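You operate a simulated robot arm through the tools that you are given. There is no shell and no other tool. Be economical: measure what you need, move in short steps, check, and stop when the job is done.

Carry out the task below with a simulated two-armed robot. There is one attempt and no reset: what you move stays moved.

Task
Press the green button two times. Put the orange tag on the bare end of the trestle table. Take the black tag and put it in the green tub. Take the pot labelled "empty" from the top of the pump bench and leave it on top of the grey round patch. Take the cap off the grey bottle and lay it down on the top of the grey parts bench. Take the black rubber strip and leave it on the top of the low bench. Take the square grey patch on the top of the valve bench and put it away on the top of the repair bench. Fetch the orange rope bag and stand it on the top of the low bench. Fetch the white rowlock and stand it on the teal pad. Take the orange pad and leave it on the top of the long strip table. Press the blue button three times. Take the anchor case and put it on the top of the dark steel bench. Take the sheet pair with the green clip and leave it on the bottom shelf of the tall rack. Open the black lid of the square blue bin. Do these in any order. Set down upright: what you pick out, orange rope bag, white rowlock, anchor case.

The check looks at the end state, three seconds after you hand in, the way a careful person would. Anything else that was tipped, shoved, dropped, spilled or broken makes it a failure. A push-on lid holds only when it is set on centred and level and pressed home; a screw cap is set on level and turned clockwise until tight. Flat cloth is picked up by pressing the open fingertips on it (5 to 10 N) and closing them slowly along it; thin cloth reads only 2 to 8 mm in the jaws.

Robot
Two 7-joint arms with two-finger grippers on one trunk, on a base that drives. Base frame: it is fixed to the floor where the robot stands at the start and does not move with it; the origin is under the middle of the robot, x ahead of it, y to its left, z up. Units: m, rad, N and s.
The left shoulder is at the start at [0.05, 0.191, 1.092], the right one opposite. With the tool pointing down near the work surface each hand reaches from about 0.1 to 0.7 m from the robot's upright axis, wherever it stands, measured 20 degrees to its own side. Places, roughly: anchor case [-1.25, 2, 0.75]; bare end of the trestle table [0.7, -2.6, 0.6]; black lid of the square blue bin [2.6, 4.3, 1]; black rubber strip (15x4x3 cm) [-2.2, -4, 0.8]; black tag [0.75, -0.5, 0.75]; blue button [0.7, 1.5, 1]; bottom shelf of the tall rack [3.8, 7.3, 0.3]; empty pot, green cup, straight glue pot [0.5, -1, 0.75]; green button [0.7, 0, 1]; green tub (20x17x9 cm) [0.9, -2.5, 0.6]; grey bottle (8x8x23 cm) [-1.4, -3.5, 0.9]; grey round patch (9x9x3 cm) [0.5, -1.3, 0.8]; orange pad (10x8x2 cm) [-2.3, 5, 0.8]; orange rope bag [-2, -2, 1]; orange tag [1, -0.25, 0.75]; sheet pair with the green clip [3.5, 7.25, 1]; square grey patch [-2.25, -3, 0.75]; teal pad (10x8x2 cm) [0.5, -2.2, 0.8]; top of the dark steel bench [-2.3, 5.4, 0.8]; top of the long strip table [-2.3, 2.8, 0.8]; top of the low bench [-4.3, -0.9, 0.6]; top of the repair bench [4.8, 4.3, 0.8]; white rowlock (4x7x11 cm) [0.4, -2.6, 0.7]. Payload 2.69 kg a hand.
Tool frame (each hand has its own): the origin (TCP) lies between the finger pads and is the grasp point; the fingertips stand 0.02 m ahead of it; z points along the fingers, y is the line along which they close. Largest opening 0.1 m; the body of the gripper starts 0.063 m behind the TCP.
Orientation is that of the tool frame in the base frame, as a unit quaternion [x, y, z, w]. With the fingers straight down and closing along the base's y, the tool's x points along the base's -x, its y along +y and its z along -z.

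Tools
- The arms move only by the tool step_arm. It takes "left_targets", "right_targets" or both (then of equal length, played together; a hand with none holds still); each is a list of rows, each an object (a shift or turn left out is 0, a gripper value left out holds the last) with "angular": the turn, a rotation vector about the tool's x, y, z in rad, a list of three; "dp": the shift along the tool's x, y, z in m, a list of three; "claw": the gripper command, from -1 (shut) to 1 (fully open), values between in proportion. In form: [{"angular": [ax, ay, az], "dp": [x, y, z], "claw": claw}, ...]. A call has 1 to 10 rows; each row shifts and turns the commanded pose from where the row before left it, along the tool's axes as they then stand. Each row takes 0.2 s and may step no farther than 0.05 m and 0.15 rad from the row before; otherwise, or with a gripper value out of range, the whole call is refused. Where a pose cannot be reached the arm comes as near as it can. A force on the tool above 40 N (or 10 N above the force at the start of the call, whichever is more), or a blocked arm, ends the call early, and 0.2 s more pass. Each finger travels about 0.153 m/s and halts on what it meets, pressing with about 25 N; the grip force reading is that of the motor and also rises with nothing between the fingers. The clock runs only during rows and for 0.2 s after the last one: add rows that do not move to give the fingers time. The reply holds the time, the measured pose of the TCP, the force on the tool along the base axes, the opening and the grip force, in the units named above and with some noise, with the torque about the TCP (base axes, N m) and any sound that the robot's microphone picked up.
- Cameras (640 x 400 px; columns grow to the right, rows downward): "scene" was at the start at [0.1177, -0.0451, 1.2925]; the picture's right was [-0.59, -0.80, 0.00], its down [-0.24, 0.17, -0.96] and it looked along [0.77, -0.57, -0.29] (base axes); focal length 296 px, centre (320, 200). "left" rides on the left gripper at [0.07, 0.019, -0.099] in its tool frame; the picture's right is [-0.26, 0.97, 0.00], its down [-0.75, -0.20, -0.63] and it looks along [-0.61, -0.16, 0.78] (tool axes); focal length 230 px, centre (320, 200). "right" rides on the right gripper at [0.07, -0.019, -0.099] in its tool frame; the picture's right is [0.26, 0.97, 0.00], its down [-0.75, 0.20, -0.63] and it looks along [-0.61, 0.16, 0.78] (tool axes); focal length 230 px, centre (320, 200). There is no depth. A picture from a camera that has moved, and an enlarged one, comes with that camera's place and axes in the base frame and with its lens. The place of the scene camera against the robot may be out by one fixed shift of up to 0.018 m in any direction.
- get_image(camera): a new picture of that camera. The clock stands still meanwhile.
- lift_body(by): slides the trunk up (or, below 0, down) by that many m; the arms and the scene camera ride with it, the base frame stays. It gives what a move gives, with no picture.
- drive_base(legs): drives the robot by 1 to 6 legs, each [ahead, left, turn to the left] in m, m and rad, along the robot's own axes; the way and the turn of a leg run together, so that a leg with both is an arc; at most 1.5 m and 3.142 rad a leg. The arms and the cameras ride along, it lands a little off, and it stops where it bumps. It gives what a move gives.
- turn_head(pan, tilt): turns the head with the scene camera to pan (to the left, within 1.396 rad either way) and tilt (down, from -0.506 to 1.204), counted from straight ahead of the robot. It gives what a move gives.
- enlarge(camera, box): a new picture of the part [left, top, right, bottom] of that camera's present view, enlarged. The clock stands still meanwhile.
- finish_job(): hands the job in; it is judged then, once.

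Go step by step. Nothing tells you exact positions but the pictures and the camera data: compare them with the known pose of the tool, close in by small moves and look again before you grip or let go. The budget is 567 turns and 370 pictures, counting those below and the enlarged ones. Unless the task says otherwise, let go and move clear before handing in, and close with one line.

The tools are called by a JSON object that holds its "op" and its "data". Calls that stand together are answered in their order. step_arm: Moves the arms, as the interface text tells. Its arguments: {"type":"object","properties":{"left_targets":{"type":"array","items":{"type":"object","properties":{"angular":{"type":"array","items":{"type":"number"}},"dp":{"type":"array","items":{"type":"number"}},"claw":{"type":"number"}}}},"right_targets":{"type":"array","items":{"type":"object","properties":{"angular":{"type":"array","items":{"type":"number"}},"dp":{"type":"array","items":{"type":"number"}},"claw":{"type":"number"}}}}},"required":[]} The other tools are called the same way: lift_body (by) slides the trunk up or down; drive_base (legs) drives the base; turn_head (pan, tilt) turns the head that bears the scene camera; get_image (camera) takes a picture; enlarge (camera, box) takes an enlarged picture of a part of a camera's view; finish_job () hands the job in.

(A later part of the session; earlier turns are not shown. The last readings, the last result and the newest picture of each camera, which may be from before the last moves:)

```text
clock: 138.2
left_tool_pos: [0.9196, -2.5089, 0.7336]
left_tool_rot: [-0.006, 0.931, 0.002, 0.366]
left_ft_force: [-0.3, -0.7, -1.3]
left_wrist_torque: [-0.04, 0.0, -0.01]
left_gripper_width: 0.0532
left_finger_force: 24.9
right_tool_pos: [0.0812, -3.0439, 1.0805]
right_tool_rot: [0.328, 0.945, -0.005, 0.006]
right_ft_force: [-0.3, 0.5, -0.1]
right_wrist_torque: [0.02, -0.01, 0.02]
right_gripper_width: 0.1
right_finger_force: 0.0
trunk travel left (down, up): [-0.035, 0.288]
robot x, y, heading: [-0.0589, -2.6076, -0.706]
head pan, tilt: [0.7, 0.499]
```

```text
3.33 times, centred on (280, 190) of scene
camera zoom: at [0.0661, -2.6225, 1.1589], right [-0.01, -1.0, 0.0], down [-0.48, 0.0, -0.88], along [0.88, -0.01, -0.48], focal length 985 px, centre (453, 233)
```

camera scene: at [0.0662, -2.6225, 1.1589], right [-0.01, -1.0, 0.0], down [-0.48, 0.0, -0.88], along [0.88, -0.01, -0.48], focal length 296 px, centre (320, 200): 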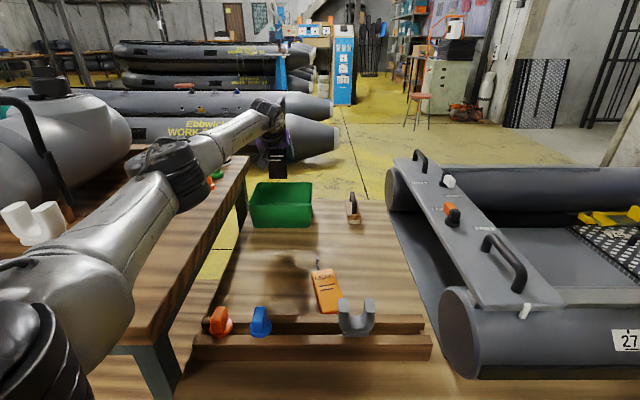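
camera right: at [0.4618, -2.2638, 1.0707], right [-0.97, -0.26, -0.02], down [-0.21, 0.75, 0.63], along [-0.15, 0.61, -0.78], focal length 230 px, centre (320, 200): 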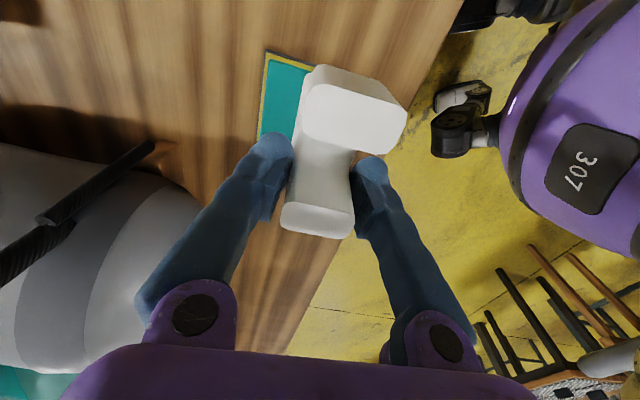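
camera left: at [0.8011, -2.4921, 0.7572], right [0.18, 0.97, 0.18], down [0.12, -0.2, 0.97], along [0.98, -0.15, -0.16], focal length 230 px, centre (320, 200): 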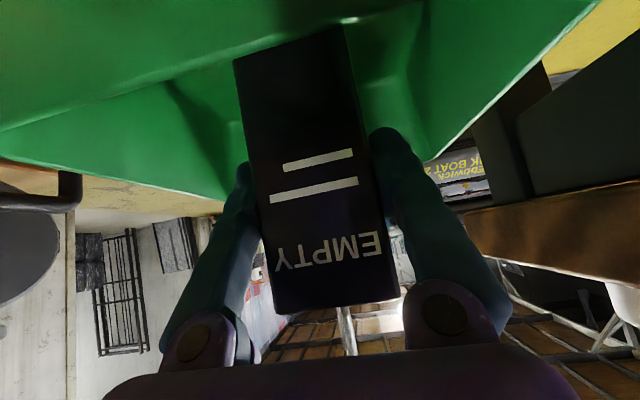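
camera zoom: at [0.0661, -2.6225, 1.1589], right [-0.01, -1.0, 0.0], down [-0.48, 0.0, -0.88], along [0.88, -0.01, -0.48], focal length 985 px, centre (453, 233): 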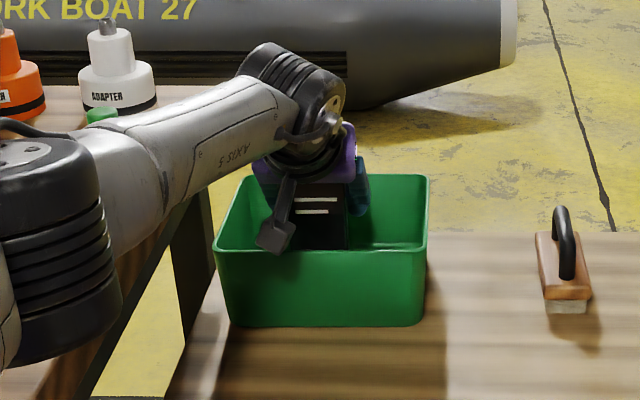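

The tag is inside the tub. Lower 2 cm more, open, and withdraw upward.

{"op": "step_arm", "data": {"left_targets": [{"dp": [0.014, 0, 0.015]}, {}, {"claw": 0.4}, {"claw": 1}, {}, {"dp": [-0.02, 0, -0.022]}, {"dp": [-0.03, 0, -0.033]}, {"dp": [-0.03, 0, -0.033]}, {"dp": [-0.03, 0, -0.033]}, {"dp": [-0.03, 0, -0.033]}]}}

{"op": "get_image", "data": {"camera": "left"}}

{"op": "enlarge", "data": {"camera": "scene", "box": [200, 130, 360, 250]}}

```text
clock: 140.4
left_tool_pos: [0.9161, -2.5075, 0.923]
left_tool_rot: [-0.006, 0.931, 0.003, 0.366]
left_ft_force: [-0.2, -1.3, -0.4]
left_wrist_torque: [-0.03, -0.01, -0.02]
left_gripper_width: 0.0999
left_finger_force: 0.1
right_tool_pos: [0.081, -3.0444, 1.08]
right_tool_rot: [0.328, 0.945, -0.005, 0.007]
right_ft_force: [0.1, 0.3, -0.3]
right_wrist_torque: [0.0, -0.02, 0.0]
right_gripper_width: 0.0999
right_finger_force: 0.0
trunk travel left (down, up): [-0.035, 0.288]
robot x, y, heading: [-0.0584, -2.6053, -0.707]
head pan, tilt: [0.7, 0.499]
```

```text
288 pictures are left
camera left: at [0.798, -2.4909, 0.9464], right [0.18, 0.97, 0.18], down [0.12, -0.2, 0.97], along [0.98, -0.15, -0.16], focal length 230 px, centre (320, 200)
```

left: 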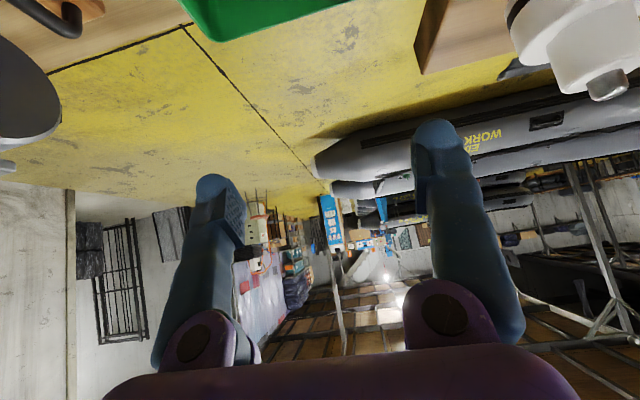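

```text
3.33 times, centred on (280, 190) of scene
camera zoom: at [0.0653, -2.6227, 1.1589], right [-0.01, -1.0, 0.0], down [-0.48, 0.0, -0.88], along [0.88, -0.01, -0.48], focal length 985 px, centre (453, 233)
```

zoom: 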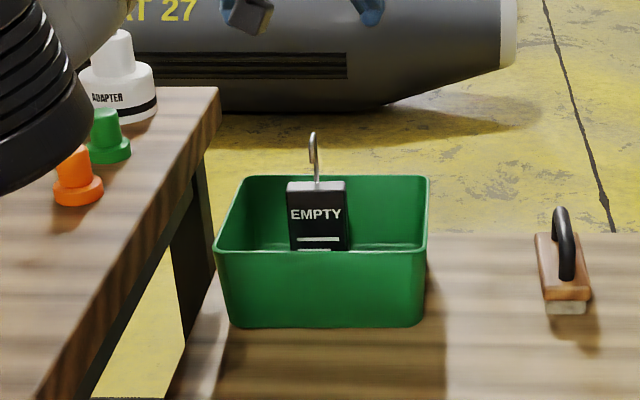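

The black tag stands in the green tub. I'll retract the left hand and go to the pot on the pump bench.

{"op": "step_arm", "data": {"left_targets": [{"dp": [0.032, 0, -0.031]}, {"dp": [0.033, 0, -0.031]}, {"dp": [0.033, 0, -0.031]}, {"dp": [0.033, 0, -0.031]}, {"dp": [0.033, 0, -0.031]}, {"dp": [0.033, 0, -0.031]}, {"dp": [0.033, 0, -0.031]}, {"dp": [0.033, 0, -0.031]}, {"dp": [0.033, 0, -0.031]}, {"dp": [0.033, 0, -0.031]}]}}

{"op": "step_arm", "data": {"left_targets": [{"angular": [0, 0.15, 0]}, {"angular": [0, 0.15, 0]}, {"angular": [0, 0.15, 0]}, {"angular": [0, 0.15, 0]}, {"angular": [0, 0.15, 0]}, {"angular": [0, 0, 0.149]}, {"angular": [0, 0, 0.149]}, {"angular": [0, 0, 0.149]}, {"angular": [0, 0, 0.149]}, {"angular": [0, 0, 0.1]}]}}

{"op": "drive_base", "data": {"legs": [[-0.1, -0.09, 0], [0, 0, 0.705], [0, 1.36, 0]]}}

{"op": "lift_body", "data": {"by": 0.115}}

{"op": "turn_head", "data": {"pan": 0.0, "tilt": 0.6}}

{"op": "get_image", "data": {"camera": "scene"}}

```text
clock: 142.6
left_tool_pos: [0.4838, -2.5247, 0.9346]
left_tool_rot: [-0.006, 0.932, 0.003, 0.364]
left_ft_force: [0.6, -0.8, -0.1]
left_wrist_torque: [0.05, -0.01, 0.0]
left_gripper_width: 0.1002
left_finger_force: 0.0
left hand out of reach, approached as far as the arm can: row 10
right_tool_pos: [0.0828, -3.0458, 1.079]
right_tool_rot: [0.329, 0.944, -0.005, 0.006]
right_ft_force: [0.5, 0.2, 0.6]
right_wrist_torque: [0.02, 0.0, 0.0]
right_gripper_width: 0.0999
right_finger_force: 0.1
trunk travel left (down, up): [-0.035, 0.288]
robot x, y, heading: [-0.0595, -2.6068, -0.706]
head pan, tilt: [0.7, 0.499]
```

```text
clock: 144.8
left_tool_pos: [0.4825, -2.5254, 0.9345]
left_tool_rot: [0.335, 0.942, -0.001, -0.002]
left_ft_force: [0.5, -0.2, 0.2]
left_wrist_torque: [0.02, 0.02, -0.01]
left_gripper_width: 0.1001
left_finger_force: 0.1
right_tool_pos: [0.0815, -3.0435, 1.0797]
right_tool_rot: [0.328, 0.945, -0.005, 0.007]
right_ft_force: [0.1, 0.1, 0.4]
right_wrist_torque: [-0.04, 0.02, 0.01]
right_gripper_width: 0.1002
right_finger_force: 0.1
trunk travel left (down, up): [-0.035, 0.288]
robot x, y, heading: [-0.0566, -2.6059, -0.71]
head pan, tilt: [0.7, 0.499]
```

```text
clock: 159.8
left_tool_pos: [0.2035, -0.8517, 0.9334]
left_tool_rot: [-0.002, 1.0, -0.001, -0.001]
left_ft_force: [0.2, -1.2, 0.4]
left_wrist_torque: [-0.01, 0.0, -0.02]
left_gripper_width: 0.1001
left_finger_force: 0.0
right_tool_pos: [0.2215, -1.5056, 1.0809]
right_tool_rot: [-0.009, 1.0, -0.002, 0.007]
right_ft_force: [0.4, 0.3, -0.2]
right_wrist_torque: [-0.02, -0.01, -0.01]
right_gripper_width: 0.1001
right_finger_force: 0.0
trunk travel left (down, up): [-0.035, 0.288]
robot x, y, heading: [-0.1644, -1.2539, -0.022]
head pan, tilt: [0.7, 0.499]
```

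```text
clock: 161.2
left_tool_pos: [0.2042, -0.8508, 1.0479]
left_tool_rot: [-0.001, 1.0, -0.001, -0.001]
left_ft_force: [0.4, -0.6, -0.9]
left_wrist_torque: [-0.01, -0.01, -0.02]
left_gripper_width: 0.1001
left_finger_force: 0.1
right_tool_pos: [0.2213, -1.5066, 1.1947]
right_tool_rot: [-0.008, 1.0, -0.003, 0.007]
right_ft_force: [0.1, 0.2, 0.2]
right_wrist_torque: [0.0, 0.01, 0.02]
right_gripper_width: 0.0997
right_finger_force: 0.1
trunk travel left (down, up): [-0.15, 0.173]
robot x, y, heading: [-0.1634, -1.2546, -0.022]
head pan, tilt: [0.7, 0.499]
```

```text
clock: 162.3
left_tool_pos: [0.2026, -0.851, 1.0489]
left_tool_rot: [-0.002, 1.0, 0.0, -0.001]
left_ft_force: [0.8, 0.4, -0.3]
left_wrist_torque: [-0.01, -0.02, 0.0]
left_gripper_width: 0.1001
left_finger_force: 0.1
right_tool_pos: [0.2223, -1.5071, 1.1943]
right_tool_rot: [-0.009, 1.0, -0.003, 0.007]
right_ft_force: [-0.4, -0.4, -0.8]
right_wrist_torque: [-0.01, 0.01, -0.01]
right_gripper_width: 0.1001
right_finger_force: 0.1
trunk travel left (down, up): [-0.15, 0.173]
robot x, y, heading: [-0.1615, -1.2546, -0.025]
head pan, tilt: [0.0, 0.6]
```

```text
286 pictures are left
camera scene: at [-0.0329, -1.2483, 1.2648], right [-0.02, -1.0, 0.0], down [-0.56, 0.01, -0.83], along [0.82, -0.02, -0.56], focal length 296 px, centre (320, 200)
```

scene: 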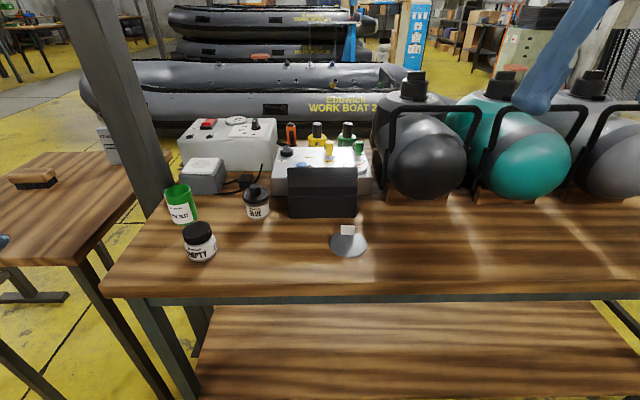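

Pot "empty" is at about [0.43, -1.00] and the round patch at about [0.47, -1.33] with a tab at its rear. I'll zoom in and drive 9 cm ahead.

{"op": "enlarge", "data": {"camera": "scene", "box": [150, 170, 390, 280]}}

{"op": "drive_base", "data": {"legs": [[0.09, 0, 0.02]]}}

```text
2.67 times, centred on (270, 225) of scene
camera zoom: at [-0.0329, -1.2483, 1.2648], right [-0.02, -1.0, 0.0], down [-0.56, 0.01, -0.83], along [0.82, -0.02, -0.56], focal length 788 px, centre (453, 133)
```

zoom: 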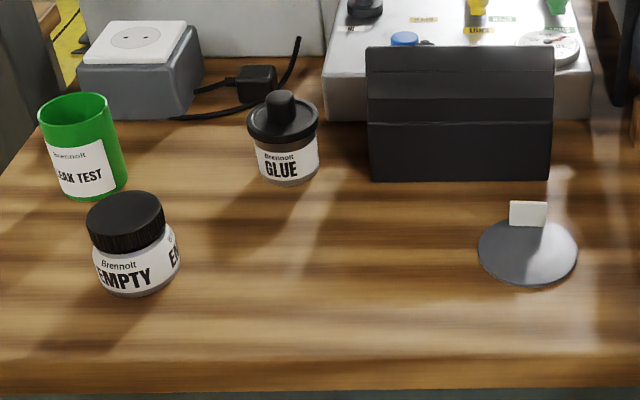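

```text
clock: 163.4
left_tool_pos: [0.2846, -0.8466, 1.0483]
left_tool_rot: [-0.01, 1.0, -0.001, -0.001]
left_ft_force: [0.5, -0.2, -0.2]
left_wrist_torque: [-0.01, 0.01, 0.02]
left_gripper_width: 0.0999
left_finger_force: 0.1
right_tool_pos: [0.3137, -1.5017, 1.1949]
right_tool_rot: [-0.016, 1.0, -0.003, 0.007]
right_ft_force: [0.1, -0.3, -1.4]
right_wrist_torque: [0.0, 0.03, 0.03]
right_gripper_width: 0.1001
right_finger_force: 0.1
trunk travel left (down, up): [-0.15, 0.173]
robot x, y, heading: [-0.0758, -1.2563, -0.008]
head pan, tilt: [0.0, 0.6]
```

{"op": "step_arm", "data": {"left_targets": [{"dp": [-0.03, -0.038, 0.0]}, {"dp": [-0.03, -0.038, 0.0]}, {"dp": [-0.03, -0.038, 0.0]}, {"dp": [-0.03, -0.035, 0.02]}, {"dp": [-0.02, 0, 0.04]}, {"dp": [0, 0, 0.03]}, {}]}}

{"op": "get_image", "data": {"camera": "left"}}

{"op": "get_image", "data": {"camera": "scene"}}

```text
refused: row 4 steps farther than a row can; nothing moved
```

```text
284 pictures are left
camera left: at [0.2157, -0.8294, 1.1466], right [0.24, 0.97, 0.0], down [0.76, -0.18, 0.63], along [0.61, -0.15, -0.78], focal length 230 px, centre (320, 200)
```

left: 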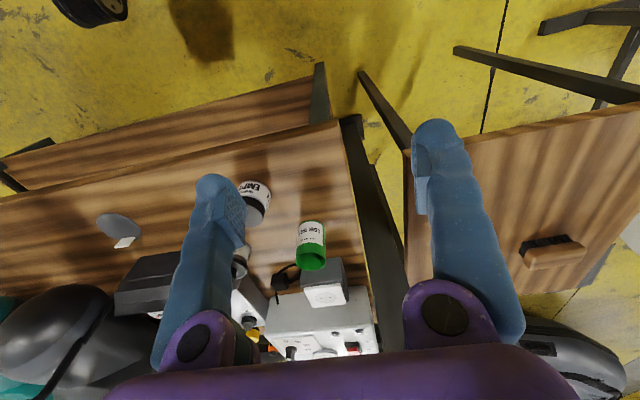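

```text
283 pictures are left
camera scene: at [0.0558, -1.2475, 1.2647], right [-0.01, -1.0, 0.0], down [-0.57, 0.0, -0.82], along [0.82, -0.01, -0.57], focal length 296 px, centre (320, 200)
```

scene: 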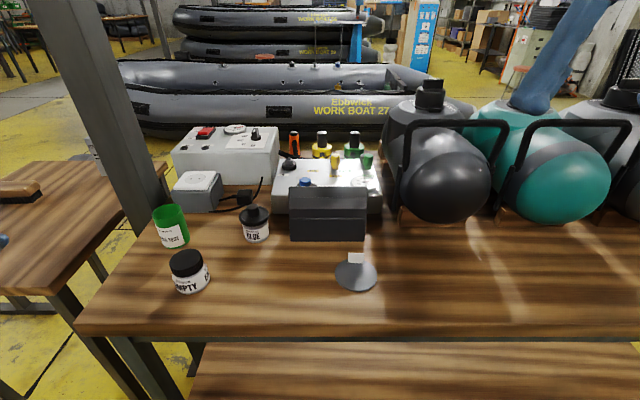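

Hand camera agrees: pot at [0.43, -1.00].

{"op": "step_arm", "data": {"left_targets": [{"dp": [-0.029, -0.03, 0.02]}, {"dp": [-0.029, -0.03, 0.02]}, {"dp": [-0.029, -0.03, 0.02]}, {"dp": [-0.029, -0.03, 0.02]}, {"dp": [-0.029, -0.03, 0.01]}, {}]}}

{"op": "get_image", "data": {"camera": "left"}}

{"op": "enlarge", "data": {"camera": "scene", "box": [110, 180, 310, 305]}}

```text
clock: 164.8
left_tool_pos: [0.4316, -0.9947, 0.962]
left_tool_rot: [-0.01, 1.0, -0.001, 0.0]
left_ft_force: [-0.1, 0.0, 0.1]
left_wrist_torque: [0.0, -0.02, -0.02]
left_gripper_width: 0.0999
left_finger_force: 0.0
right_tool_pos: [0.3122, -1.5005, 1.1955]
right_tool_rot: [-0.016, 1.0, -0.003, 0.008]
right_ft_force: [-0.2, 0.5, 0.4]
right_wrist_torque: [-0.03, 0.03, 0.02]
right_gripper_width: 0.1
right_finger_force: 0.0
trunk travel left (down, up): [-0.15, 0.173]
robot x, y, heading: [-0.0743, -1.2582, -0.007]
head pan, tilt: [0.0, 0.6]
```

```text
282 pictures are left
camera left: at [0.3619, -0.9782, 1.0603], right [0.24, 0.97, 0.0], down [0.75, -0.18, 0.63], along [0.61, -0.15, -0.78], focal length 230 px, centre (320, 200)
```

left: 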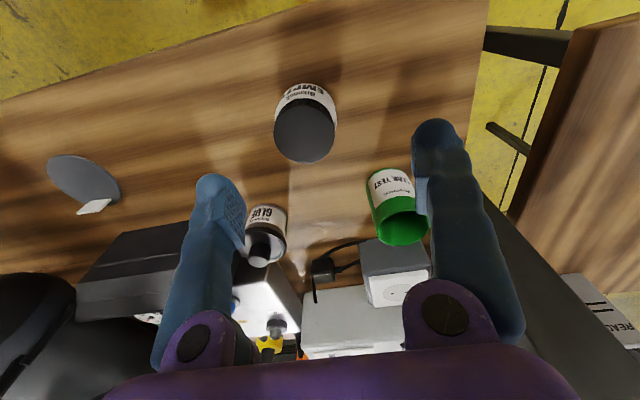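

```text
3.20 times, centred on (210, 242) of scene
camera zoom: at [0.0546, -1.2471, 1.2649], right [-0.01, -1.0, 0.0], down [-0.56, 0.0, -0.83], along [0.83, -0.01, -0.56], focal length 946 px, centre (672, 64)
```

zoom: 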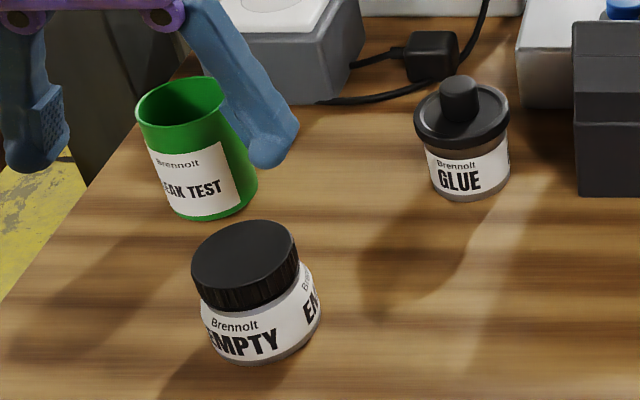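

{"op": "step_arm", "data": {"left_targets": [{"dp": [-0.002, -0.013, 0.03]}, {"dp": [0, 0, 0.04]}, {"dp": [0, 0, 0.03]}, {"dp": [0, 0, 0.02]}, {}]}}

{"op": "get_image", "data": {"camera": "left"}}

```text
clock: 166.0
left_tool_pos: [0.436, -1.0066, 0.8398]
left_tool_rot: [-0.01, 1.0, -0.001, 0.0]
left_ft_force: [0.6, 0.7, 0.0]
left_wrist_torque: [0.02, 0.01, -0.01]
left_gripper_width: 0.0997
left_finger_force: 0.0
right_tool_pos: [0.3132, -1.5019, 1.1952]
right_tool_rot: [-0.016, 1.0, -0.003, 0.008]
right_ft_force: [0.2, -0.3, 0.3]
right_wrist_torque: [0.03, 0.0, -0.02]
right_gripper_width: 0.1001
right_finger_force: 0.1
trunk travel left (down, up): [-0.15, 0.173]
robot x, y, heading: [-0.0735, -1.2578, -0.0]
head pan, tilt: [0.0, 0.6]
```

```text
280 pictures are left
camera left: at [0.3661, -0.9897, 0.9379], right [0.24, 0.97, 0.0], down [0.75, -0.18, 0.63], along [0.61, -0.15, -0.78], focal length 230 px, centre (320, 200)
```

left: 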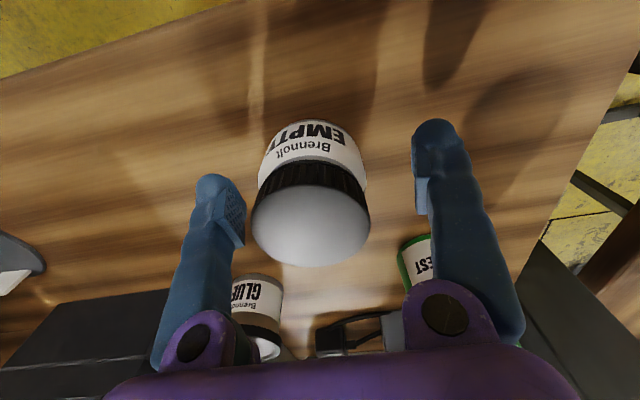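

Well centred. Close and lift.

{"op": "step_arm", "data": {"left_targets": [{"claw": 0.5}, {"claw": -1}, {}, {}, {"dp": [0, 0, -0.02]}, {"dp": [0, 0, -0.03]}, {"dp": [0, 0, -0.04]}]}}

{"op": "get_image", "data": {"camera": "left"}}

```text
clock: 167.6
left_tool_pos: [0.4369, -1.006, 0.9297]
left_tool_rot: [-0.011, 1.0, 0.0, 0.0]
left_ft_force: [-0.7, 0.5, -1.2]
left_wrist_torque: [0.01, -0.02, 0.0]
left_gripper_width: 0.059
left_finger_force: 24.7
right_tool_pos: [0.3128, -1.5013, 1.1964]
right_tool_rot: [-0.016, 1.0, -0.003, 0.008]
right_ft_force: [-0.4, -0.2, -0.6]
right_wrist_torque: [0.01, 0.01, 0.01]
right_gripper_width: 0.0999
right_finger_force: 0.1
trunk travel left (down, up): [-0.15, 0.173]
robot x, y, heading: [-0.0727, -1.2581, -0.007]
head pan, tilt: [0.0, 0.6]
```

```text
279 pictures are left
camera left: at [0.3673, -0.9889, 1.0277], right [0.24, 0.97, 0.0], down [0.75, -0.18, 0.63], along [0.61, -0.15, -0.78], focal length 230 px, centre (320, 200)
```

left: 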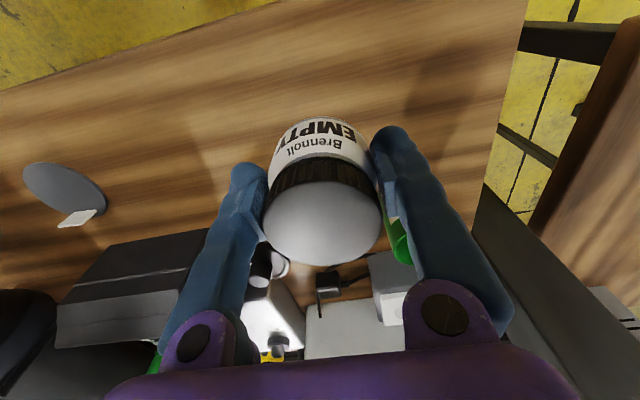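

Pot held upright. The patch centre is about [0.458, -1.328] with its tab 3 cm behind; I'll slide the base right 0.32 m to bring the pot above it.

{"op": "drive_base", "data": {"legs": [[0, -0.322, 0]]}}

{"op": "get_image", "data": {"camera": "left"}}

{"op": "get_image", "data": {"camera": "scene"}}

```text
clock: 171.0
left_tool_pos: [0.4366, -1.3277, 0.9285]
left_tool_rot: [-0.008, 1.0, 0.0, -0.001]
left_ft_force: [-1.2, 0.0, -0.4]
left_wrist_torque: [0.05, -0.02, 0.0]
left_gripper_width: 0.0591
left_finger_force: 24.8
right_tool_pos: [0.3097, -1.8235, 1.1948]
right_tool_rot: [-0.015, 1.0, -0.002, 0.007]
right_ft_force: [-0.5, -0.3, -0.6]
right_wrist_torque: [0.02, 0.03, 0.0]
right_gripper_width: 0.1001
right_finger_force: 0.0
trunk travel left (down, up): [-0.15, 0.173]
robot x, y, heading: [-0.0784, -1.5774, -0.01]
head pan, tilt: [0.0, 0.6]
```

```text
278 pictures are left
camera left: at [0.3659, -1.3115, 1.0272], right [0.24, 0.97, 0.0], down [0.75, -0.19, 0.63], along [0.61, -0.15, -0.78], focal length 230 px, centre (320, 200)
```

left: 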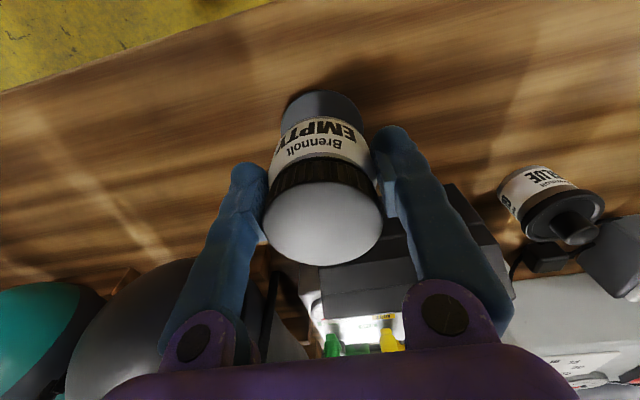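

```text
277 pictures are left
camera scene: at [0.0525, -1.5693, 1.2648], right [-0.01, -1.0, 0.0], down [-0.56, 0.01, -0.83], along [0.82, -0.01, -0.56], focal length 296 px, centre (320, 200)
```

scene: 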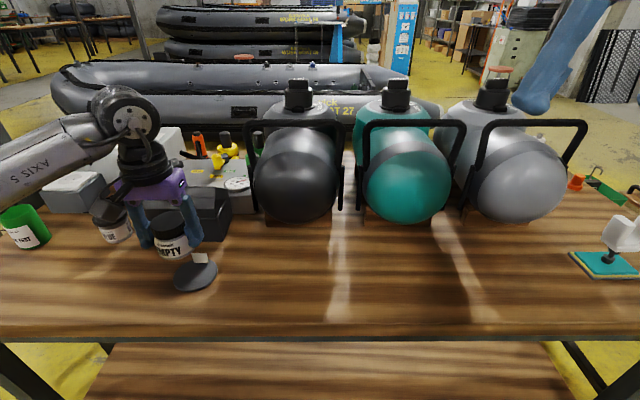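

Patch centre by two views is [0.464, -1.324]. Shift 1.9 cm forward and lower onto it.

{"op": "step_arm", "data": {"left_targets": [{"dp": [-0.018, 0.003, 0.02]}, {"dp": [0, 0, 0.03]}, {"dp": [0, 0, 0.016]}, {"dp": [0, 0, 0.005]}, {}]}}

{"op": "enlarge", "data": {"camera": "scene", "box": [110, 200, 270, 300]}}

{"op": "get_image", "data": {"camera": "left"}}

```text
clock: 172.2
left_tool_pos: [0.4546, -1.3249, 0.8599]
left_tool_rot: [-0.007, 1.0, -0.001, 0.002]
left_ft_force: [-2.4, -0.7, 16.4]
left_wrist_torque: [-0.26, -0.49, -0.05]
left_gripper_width: 0.0593
left_finger_force: 25.1
right_tool_pos: [0.3083, -1.8248, 1.1952]
right_tool_rot: [-0.015, 1.0, -0.002, 0.009]
right_ft_force: [-0.8, 0.7, 0.1]
right_wrist_torque: [-0.02, 0.01, 0.02]
right_gripper_width: 0.0999
right_finger_force: 0.1
trunk travel left (down, up): [-0.15, 0.173]
robot x, y, heading: [-0.0781, -1.5763, -0.011]
head pan, tilt: [0.0, 0.6]
```

```text
4.00 times, centred on (190, 250) of scene
camera zoom: at [0.0507, -1.5698, 1.2651], right [-0.01, -1.0, 0.0], down [-0.56, 0.01, -0.83], along [0.83, -0.01, -0.56], focal length 1182 px, centre (840, 0)
```

zoom: 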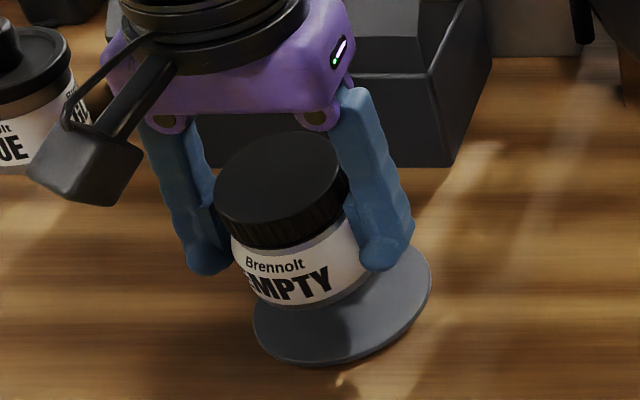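

```text
275 pictures are left
camera left: at [0.3835, -1.3087, 0.9578], right [0.24, 0.97, 0.0], down [0.75, -0.19, 0.63], along [0.61, -0.15, -0.77], focal length 230 px, centre (320, 200)
```

left: 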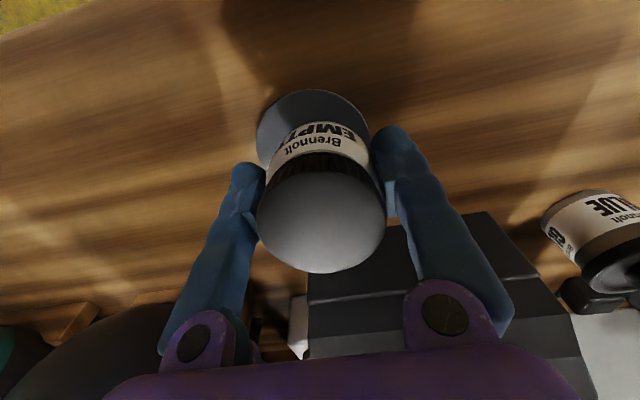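

The reaction torque shows the pot's rear rim resting on the patch's tab. I'll raise, shift 1.4 cm toward the front, and lower again.

{"op": "step_arm", "data": {"left_targets": [{"dp": [0, 0, -0.025]}, {"dp": [0.014, 0.002, 0]}, {"dp": [0, 0, 0.02]}, {"dp": [0, 0, 0.01]}, {"dp": [0, 0, 0.004]}, {"dp": [0, 0, 0.004]}]}}

{"op": "enlarge", "data": {"camera": "scene", "box": [110, 200, 270, 300]}}

```text
clock: 173.6
left_tool_pos: [0.4394, -1.323, 0.845]
left_tool_rot: [-0.007, 1.0, 0.0, -0.001]
left_ft_force: [0.2, -0.2, -0.2]
left_wrist_torque: [0.02, 0.02, -0.01]
left_gripper_width: 0.0595
left_finger_force: 24.8
right_tool_pos: [0.3101, -1.8235, 1.1951]
right_tool_rot: [-0.015, 1.0, -0.003, 0.007]
right_ft_force: [0.1, -0.4, 0.1]
right_wrist_torque: [0.03, 0.02, 0.0]
right_gripper_width: 0.0999
right_finger_force: 0.0
trunk travel left (down, up): [-0.15, 0.173]
robot x, y, heading: [-0.0794, -1.5797, -0.011]
head pan, tilt: [0.0, 0.6]
```

```text
4.00 times, centred on (190, 250) of scene
camera zoom: at [0.0525, -1.5691, 1.2648], right [-0.01, -1.0, 0.0], down [-0.56, 0.01, -0.83], along [0.82, -0.01, -0.56], focal length 1182 px, centre (840, 0)
```

zoom: 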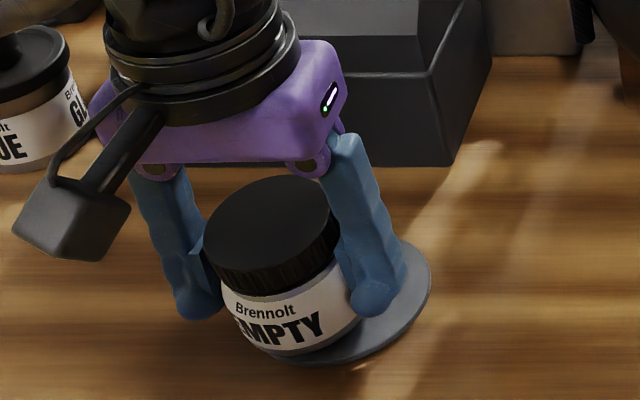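

Clear of the tab and over the patch now. Lower to contact.

{"op": "step_arm", "data": {"left_targets": [{"dp": [-0.003, -0.003, 0.002]}, {"dp": [0, 0, 0.002]}, {"dp": [0, 0, 0.002]}]}}

```text
clock: 174.4
left_tool_pos: [0.4431, -1.3271, 0.8415]
left_tool_rot: [-0.009, 1.0, 0.0, 0.001]
left_ft_force: [0.9, 3.0, 13.0]
left_wrist_torque: [0.11, 0.26, -0.03]
left_gripper_width: 0.0591
left_finger_force: 25.0
right_tool_pos: [0.3098, -1.8246, 1.1951]
right_tool_rot: [-0.014, 1.0, -0.002, 0.008]
right_ft_force: [0.5, 0.4, 0.6]
right_wrist_torque: [0.04, -0.01, 0.03]
right_gripper_width: 0.0999
right_finger_force: 0.0
trunk travel left (down, up): [-0.15, 0.173]
robot x, y, heading: [-0.0784, -1.578, -0.009]
head pan, tilt: [0.0, 0.6]
```

Resting on the patch. Release and lift away.

{"op": "step_arm", "data": {"left_targets": [{"dp": [0, 0, -0.001]}, {"claw": 0.5}, {"claw": 1}, {}, {"dp": [0, 0, -0.03]}, {"dp": [0, 0, -0.04]}, {"dp": [0, 0, -0.04]}, {"dp": [0, 0, -0.04]}]}}

{"op": "enlarge", "data": {"camera": "scene", "box": [110, 200, 270, 300]}}

{"op": "get_image", "data": {"camera": "left"}}

```text
clock: 176.2
left_tool_pos: [0.4454, -1.3283, 0.9909]
left_tool_rot: [-0.008, 1.0, 0.0, 0.0]
left_ft_force: [0.5, -0.8, 0.2]
left_wrist_torque: [-0.03, -0.04, 0.01]
left_gripper_width: 0.1001
left_finger_force: 0.1
right_tool_pos: [0.3096, -1.823, 1.1954]
right_tool_rot: [-0.015, 1.0, -0.002, 0.008]
right_ft_force: [0.3, 0.1, 0.5]
right_wrist_torque: [0.01, 0.04, -0.02]
right_gripper_width: 0.1001
right_finger_force: 0.0
trunk travel left (down, up): [-0.15, 0.173]
robot x, y, heading: [-0.0823, -1.5769, -0.006]
head pan, tilt: [0.0, 0.6]
```

```text
4.00 times, centred on (190, 250) of scene
camera zoom: at [0.0522, -1.5694, 1.2648], right [-0.01, -1.0, 0.0], down [-0.56, 0.01, -0.83], along [0.83, -0.01, -0.56], focal length 1182 px, centre (840, 0)
```

zoom: 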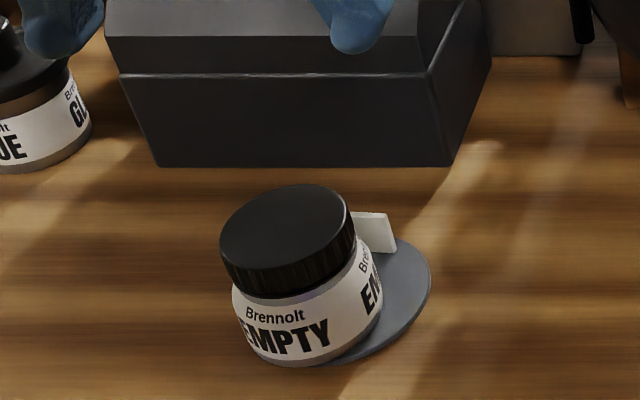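

```text
272 pictures are left
camera left: at [0.3749, -1.3114, 1.0885], right [0.24, 0.97, 0.0], down [0.75, -0.19, 0.63], along [0.61, -0.15, -0.78], focal length 230 px, centre (320, 200)
```

left: 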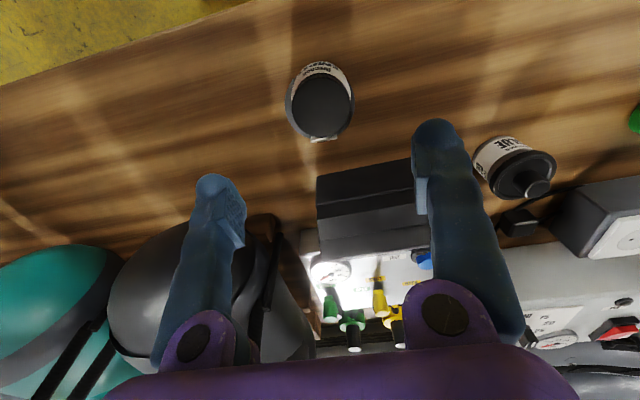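

The pot stands upright on the patch. Next are the items behind the robot; I'll tuck the left hand, back up, turn around toward the bottle at [-1.4, -3.5], and look.

{"op": "step_arm", "data": {"left_targets": [{"dp": [0.03, 0.02, -0.03]}, {"dp": [0.03, 0.02, -0.03]}, {"dp": [0.03, 0.02, -0.03]}, {"dp": [0.03, 0.0, -0.03]}]}}

{"op": "drive_base", "data": {"legs": [[-0.5, 0, 0], [0, 0, -2.3]]}}

{"op": "turn_head", "data": {"pan": 0.3, "tilt": 0.3}}

{"op": "get_image", "data": {"camera": "scene"}}

{"op": "turn_head", "data": {"pan": -0.6, "tilt": 0.3}}

{"op": "get_image", "data": {"camera": "scene"}}

```text
clock: 177.2
left_tool_pos: [0.3228, -1.2677, 1.1105]
left_tool_rot: [-0.008, 1.0, 0.0, -0.001]
left_ft_force: [-0.3, 0.7, 0.1]
left_wrist_torque: [0.02, -0.03, 0.02]
left_gripper_width: 0.1001
left_finger_force: 0.1
right_tool_pos: [0.3086, -1.824, 1.1945]
right_tool_rot: [-0.016, 1.0, -0.002, 0.008]
right_ft_force: [-1.2, 0.2, -0.1]
right_wrist_torque: [-0.01, 0.02, 0.0]
right_gripper_width: 0.1001
right_finger_force: 0.0
trunk travel left (down, up): [-0.15, 0.173]
robot x, y, heading: [-0.0793, -1.5794, -0.006]
head pan, tilt: [0.0, 0.6]
```

```text
clock: 185.5
left_tool_pos: [-0.5987, -2.0831, 1.1097]
left_tool_rot: [0.9, 0.437, 0.001, -0.002]
left_ft_force: [-0.4, 0.4, 0.3]
left_wrist_torque: [0.0, 0.02, -0.02]
left_gripper_width: 0.1
left_finger_force: 0.0
right_tool_pos: [-1.0197, -1.7205, 1.1952]
right_tool_rot: [0.896, 0.444, -0.008, 0.001]
right_ft_force: [0.7, -0.4, -0.3]
right_wrist_torque: [-0.01, -0.02, 0.01]
right_gripper_width: 0.0998
right_finger_force: 0.0
trunk travel left (down, up): [-0.15, 0.173]
robot x, y, heading: [-0.585, -1.5729, -2.265]
head pan, tilt: [0.0, 0.6]
```

```text
clock: 186.3
left_tool_pos: [-0.5976, -2.0819, 1.1097]
left_tool_rot: [0.899, 0.438, 0.001, -0.001]
left_ft_force: [-0.9, 0.2, -1.1]
left_wrist_torque: [0.0, 0.03, -0.01]
left_gripper_width: 0.1
left_finger_force: 0.1
right_tool_pos: [-1.0196, -1.7219, 1.1952]
right_tool_rot: [0.896, 0.443, -0.007, 0.001]
right_ft_force: [0.5, 0.3, 0.1]
right_wrist_torque: [0.04, 0.04, 0.0]
right_gripper_width: 0.1
right_finger_force: 0.1
trunk travel left (down, up): [-0.15, 0.173]
robot x, y, heading: [-0.5846, -1.572, -2.268]
head pan, tilt: [0.3, 0.3]
```

```text
271 pictures are left
camera scene: at [-0.6428, -1.681, 1.2922], right [-0.92, 0.38, 0.0], down [0.11, 0.27, -0.96], along [-0.37, -0.88, -0.3], focal length 296 px, centre (320, 200)
```

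scene: 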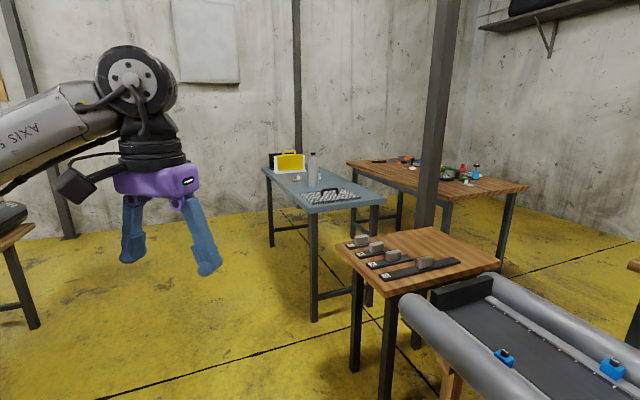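

```text
clock: 187.5
left_tool_pos: [-0.5976, -2.0836, 1.1107]
left_tool_rot: [0.9, 0.437, 0.0, -0.001]
left_ft_force: [0.5, 0.2, -0.4]
left_wrist_torque: [-0.02, 0.0, -0.02]
left_gripper_width: 0.1
left_finger_force: 0.0
right_tool_pos: [-1.0195, -1.7204, 1.1951]
right_tool_rot: [0.896, 0.443, -0.007, 0.001]
right_ft_force: [0.5, 0.5, 0.3]
right_wrist_torque: [0.0, 0.02, 0.0]
right_gripper_width: 0.0999
right_finger_force: 0.0
trunk travel left (down, up): [-0.15, 0.173]
robot x, y, heading: [-0.584, -1.5766, -2.265]
head pan, tilt: [-0.6, 0.3]
```

```text
270 pictures are left
camera scene: at [-0.6968, -1.6204, 1.2923], right [-0.28, 0.96, 0.0], down [0.28, 0.08, -0.96], along [-0.92, -0.26, -0.3], focal length 296 px, centre (320, 200)
```

scene: 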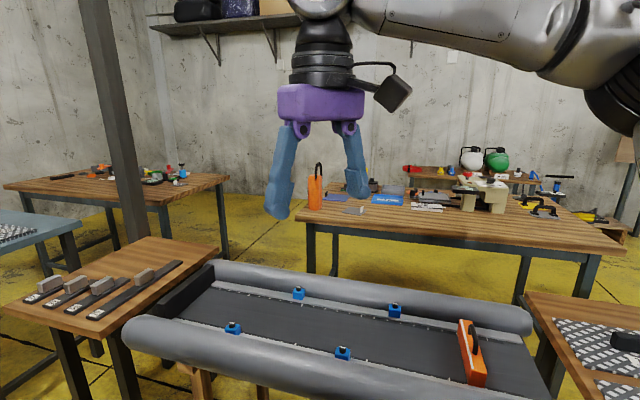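

I see the steel bench with the grey bottle (about [-1.32, -3.4]), the valve bench behind it at about [-2.2, -3.4], and the rope bag on the long bench at about [-2.2, -2.05]. I'll drive along x about -0.5 to face the bottle from the east.

{"op": "drive_base", "data": {"legs": [[0, 0, -0.877], [-0.06, 1.0, 0], [0, 0.85, 0]]}}

{"op": "turn_head", "data": {"pan": 0.0, "tilt": 0.35}}

{"op": "get_image", "data": {"camera": "scene"}}

```text
clock: 206.5
left_tool_pos: [-0.9588, -3.7446, 1.1096]
left_tool_rot: [1.0, 0.004, 0.0, -0.001]
left_ft_force: [1.0, 0.4, 0.3]
left_wrist_torque: [-0.02, 0.01, -0.02]
left_gripper_width: 0.1002
left_finger_force: 0.1
right_tool_pos: [-0.9394, -3.1908, 1.1947]
right_tool_rot: [1.0, 0.011, -0.007, -0.002]
right_ft_force: [0.2, 0.3, -0.6]
right_wrist_torque: [0.01, 0.02, -0.01]
right_gripper_width: 0.1001
right_finger_force: 0.0
trunk travel left (down, up): [-0.15, 0.173]
robot x, y, heading: [-0.5519, -3.4371, 3.121]
head pan, tilt: [-0.6, 0.3]
```

```text
clock: 207.5
left_tool_pos: [-0.9591, -3.7456, 1.1099]
left_tool_rot: [1.0, 0.005, 0.001, -0.001]
left_ft_force: [0.5, -0.1, -0.3]
left_wrist_torque: [0.0, 0.05, 0.01]
left_gripper_width: 0.0998
left_finger_force: 0.1
right_tool_pos: [-0.9397, -3.1901, 1.1956]
right_tool_rot: [1.0, 0.011, -0.007, -0.003]
right_ft_force: [0.8, -0.2, -0.1]
right_wrist_torque: [-0.02, 0.0, -0.02]
right_gripper_width: 0.1001
right_finger_force: 0.0
trunk travel left (down, up): [-0.15, 0.173]
robot x, y, heading: [-0.5567, -3.441, 3.125]
head pan, tilt: [0.0, 0.351]
```

```text
269 pictures are left
camera scene: at [-0.6838, -3.4258, 1.2876], right [0.02, 1.0, 0.0], down [0.34, -0.01, -0.94], along [-0.94, 0.02, -0.34], focal length 296 px, centre (320, 200)
```

scene: 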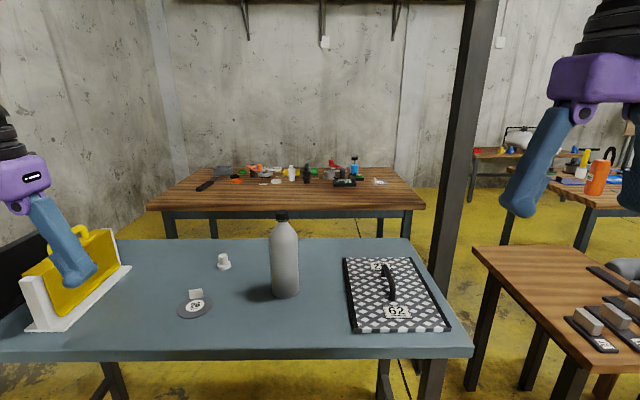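

{"op": "enlarge", "data": {"camera": "scene", "box": [205, 190, 365, 310]}}

{"op": "enlarge", "data": {"camera": "scene", "box": [140, 140, 440, 240]}}

```text
3.33 times, centred on (285, 250) of scene
camera zoom: at [-0.6838, -3.4258, 1.2876], right [0.02, 1.0, 0.0], down [0.34, -0.01, -0.94], along [-0.94, 0.02, -0.34], focal length 985 px, centre (437, 33)
```

zoom: 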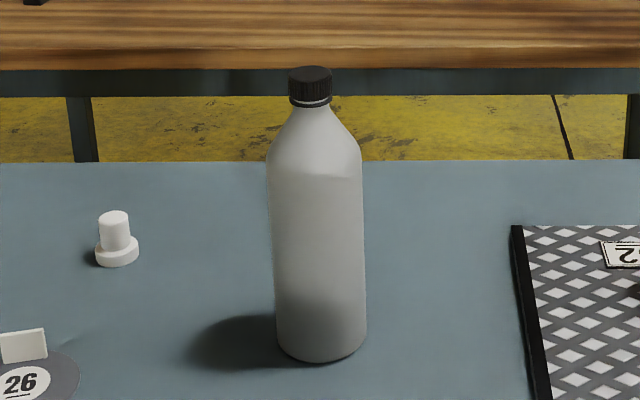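

```text
2.13 times, centred on (290, 190) of scene
camera zoom: at [-0.6838, -3.4258, 1.2876], right [0.02, 1.0, 0.0], down [0.34, -0.01, -0.94], along [-0.94, 0.02, -0.34], focal length 631 px, centre (384, 221)
```

zoom: 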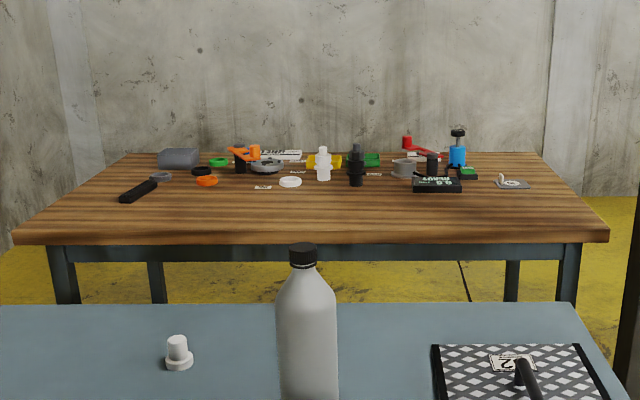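

The cap is a ribbed black screw cap. I'll hold the bottle body with the left hand (pitched about 60°) and unscrew with the right from above. First drive closer.

{"op": "drive_base", "data": {"legs": [[0.17, 0.06, 0.017]]}}

{"op": "turn_head", "data": {"pan": 0.0, "tilt": 0.6}}

{"op": "get_image", "data": {"camera": "scene"}}

{"op": "get_image", "data": {"camera": "left"}}

{"op": "get_image", "data": {"camera": "right"}}

```text
clock: 209.0
left_tool_pos: [-1.1233, -3.8118, 1.1096]
left_tool_rot: [1.0, 0.012, 0.001, 0.0]
left_ft_force: [-0.8, 0.2, 0.2]
left_wrist_torque: [0.01, -0.01, -0.02]
left_gripper_width: 0.1002
left_finger_force: 0.1
right_tool_pos: [-1.1141, -3.2561, 1.1953]
right_tool_rot: [1.0, 0.019, -0.006, -0.003]
right_ft_force: [-0.4, 0.3, 1.3]
right_wrist_torque: [0.0, -0.01, 0.02]
right_gripper_width: 0.1
right_finger_force: 0.1
trunk travel left (down, up): [-0.15, 0.173]
robot x, y, heading: [-0.7245, -3.4961, 3.14]
head pan, tilt: [0.0, 0.351]
```

```text
clock: 209.7
left_tool_pos: [-1.1232, -3.812, 1.1091]
left_tool_rot: [1.0, 0.012, 0.0, 0.0]
left_ft_force: [0.1, 0.2, 0.2]
left_wrist_torque: [0.03, 0.0, 0.0]
left_gripper_width: 0.1002
left_finger_force: 0.1
right_tool_pos: [-1.1134, -3.2556, 1.1959]
right_tool_rot: [1.0, 0.02, -0.007, -0.003]
right_ft_force: [0.1, 0.3, -0.7]
right_wrist_torque: [0.03, 0.0, -0.01]
right_gripper_width: 0.0997
right_finger_force: 0.0
trunk travel left (down, up): [-0.15, 0.173]
robot x, y, heading: [-0.718, -3.4981, 3.142]
head pan, tilt: [0.0, 0.6]
```

```text
266 pictures are left
camera scene: at [-0.8484, -3.4876, 1.2649], right [0.0, 1.0, 0.0], down [0.56, 0.0, -0.83], along [-0.83, 0.0, -0.56], focal length 296 px, centre (320, 200)
```

scene: 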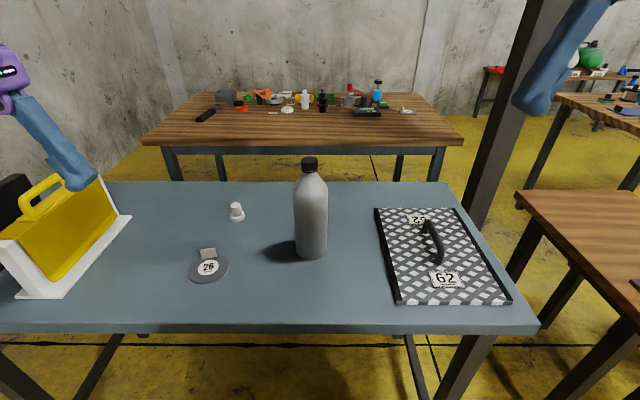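

```text
265 pictures are left
camera left: at [-1.0532, -3.8291, 1.2079], right [-0.23, -0.97, 0.0], down [-0.76, 0.18, 0.63], along [-0.61, 0.15, -0.78], focal length 230 px, centre (320, 200)
```

left: 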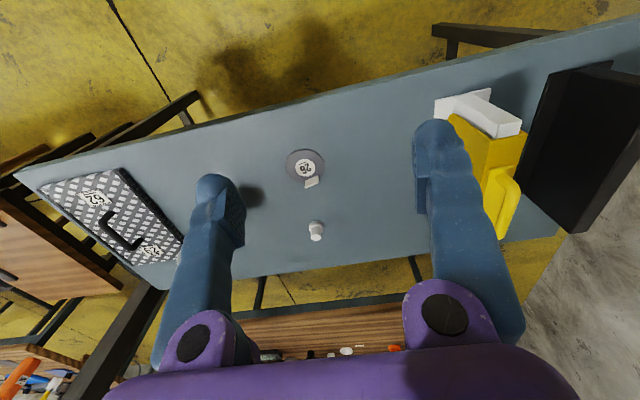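

```text
264 pictures are left
camera right: at [-1.043, -3.2356, 1.2933], right [0.29, -0.96, -0.01], down [-0.73, -0.23, 0.64], along [-0.61, -0.18, -0.77], focal length 230 px, centre (320, 200)
```

right: 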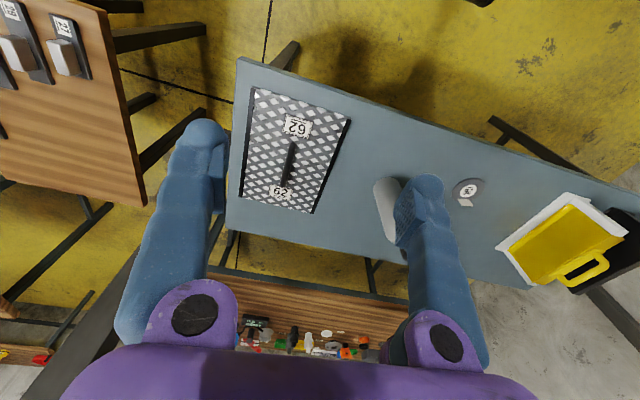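

Bottle axis is about [-1.32, -3.505]. I'll bring the left hand in front of the bottle and pitch it forward.

{"op": "step_arm", "data": {"left_targets": [{"dp": [0, -0.044, 0.015]}, {"dp": [0, -0.044, 0.015]}, {"dp": [0, -0.044, 0.015]}, {"dp": [0, -0.044, 0.015]}, {"dp": [0, -0.044, 0.015]}, {"dp": [0, -0.044, 0.015]}, {"dp": [0, -0.043, 0.015]}]}}

{"op": "step_arm", "data": {"left_targets": [{"angular": [0, -0.15, 0]}, {"angular": [0, -0.15, 0]}, {"angular": [0, -0.15, 0]}, {"angular": [0, -0.15, 0]}, {"angular": [0, -0.15, 0]}, {"angular": [0, -0.15, 0]}, {"angular": [0, -0.147, 0]}]}}

{"op": "get_image", "data": {"camera": "left"}}

{"op": "get_image", "data": {"camera": "scene"}}

```text
clock: 211.3
left_tool_pos: [-1.1294, -3.5035, 1.0036]
left_tool_rot: [1.0, 0.012, 0.0, 0.0]
left_ft_force: [-0.4, 0.1, -1.1]
left_wrist_torque: [-0.02, 0.02, 0.01]
left_gripper_width: 0.1
left_finger_force: 0.0
right_tool_pos: [-1.1127, -3.2548, 1.1955]
right_tool_rot: [1.0, 0.019, -0.007, -0.002]
right_ft_force: [0.3, 0.5, 0.5]
right_wrist_torque: [-0.04, -0.01, 0.03]
right_gripper_width: 0.1002
right_finger_force: 0.0
trunk travel left (down, up): [-0.15, 0.173]
robot x, y, heading: [-0.7205, -3.496, 3.141]
head pan, tilt: [0.0, 0.6]
```

```text
clock: 212.9
left_tool_pos: [-1.1305, -3.5051, 1.0053]
left_tool_rot: [0.866, 0.011, -0.5, 0.005]
left_ft_force: [-0.4, 0.2, -0.2]
left_wrist_torque: [0.01, -0.03, 0.0]
left_gripper_width: 0.0998
left_finger_force: 0.1
right_tool_pos: [-1.1135, -3.2543, 1.1944]
right_tool_rot: [1.0, 0.019, -0.009, -0.002]
right_ft_force: [0.2, -0.3, -0.2]
right_wrist_torque: [0.01, -0.01, 0.01]
right_gripper_width: 0.1003
right_finger_force: 0.0
trunk travel left (down, up): [-0.15, 0.173]
robot x, y, heading: [-0.7269, -3.496, 3.143]
head pan, tilt: [0.0, 0.6]
```

```text
263 pictures are left
camera left: at [-1.009, -3.521, 0.9932], right [-0.11, -0.97, 0.22], down [0.17, 0.2, 0.97], along [-0.98, 0.14, 0.14], focal length 230 px, centre (320, 200)
```

left: 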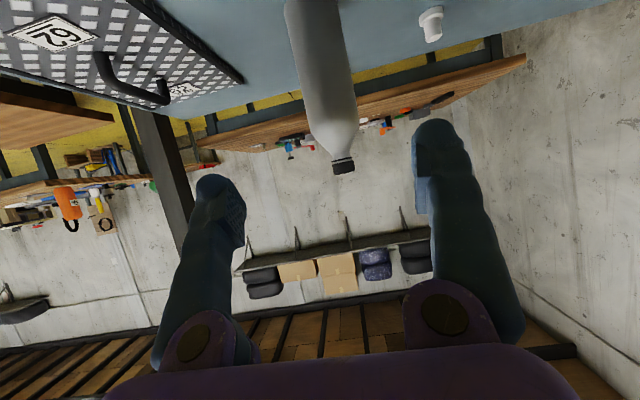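

```text
262 pictures are left
camera scene: at [-0.8483, -3.4873, 1.2648], right [0.0, 1.0, 0.0], down [0.56, 0.0, -0.83], along [-0.83, 0.0, -0.56], focal length 296 px, centre (320, 200)
```

scene: 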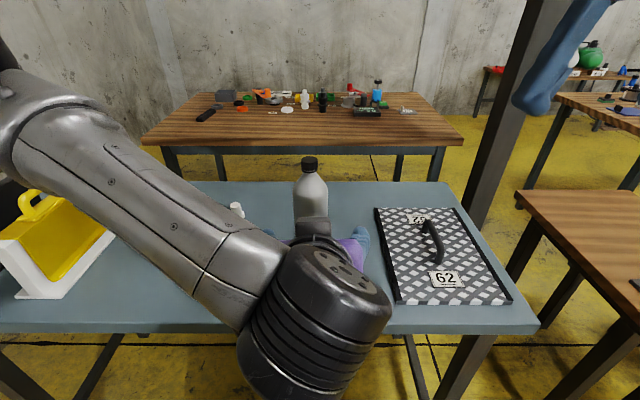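

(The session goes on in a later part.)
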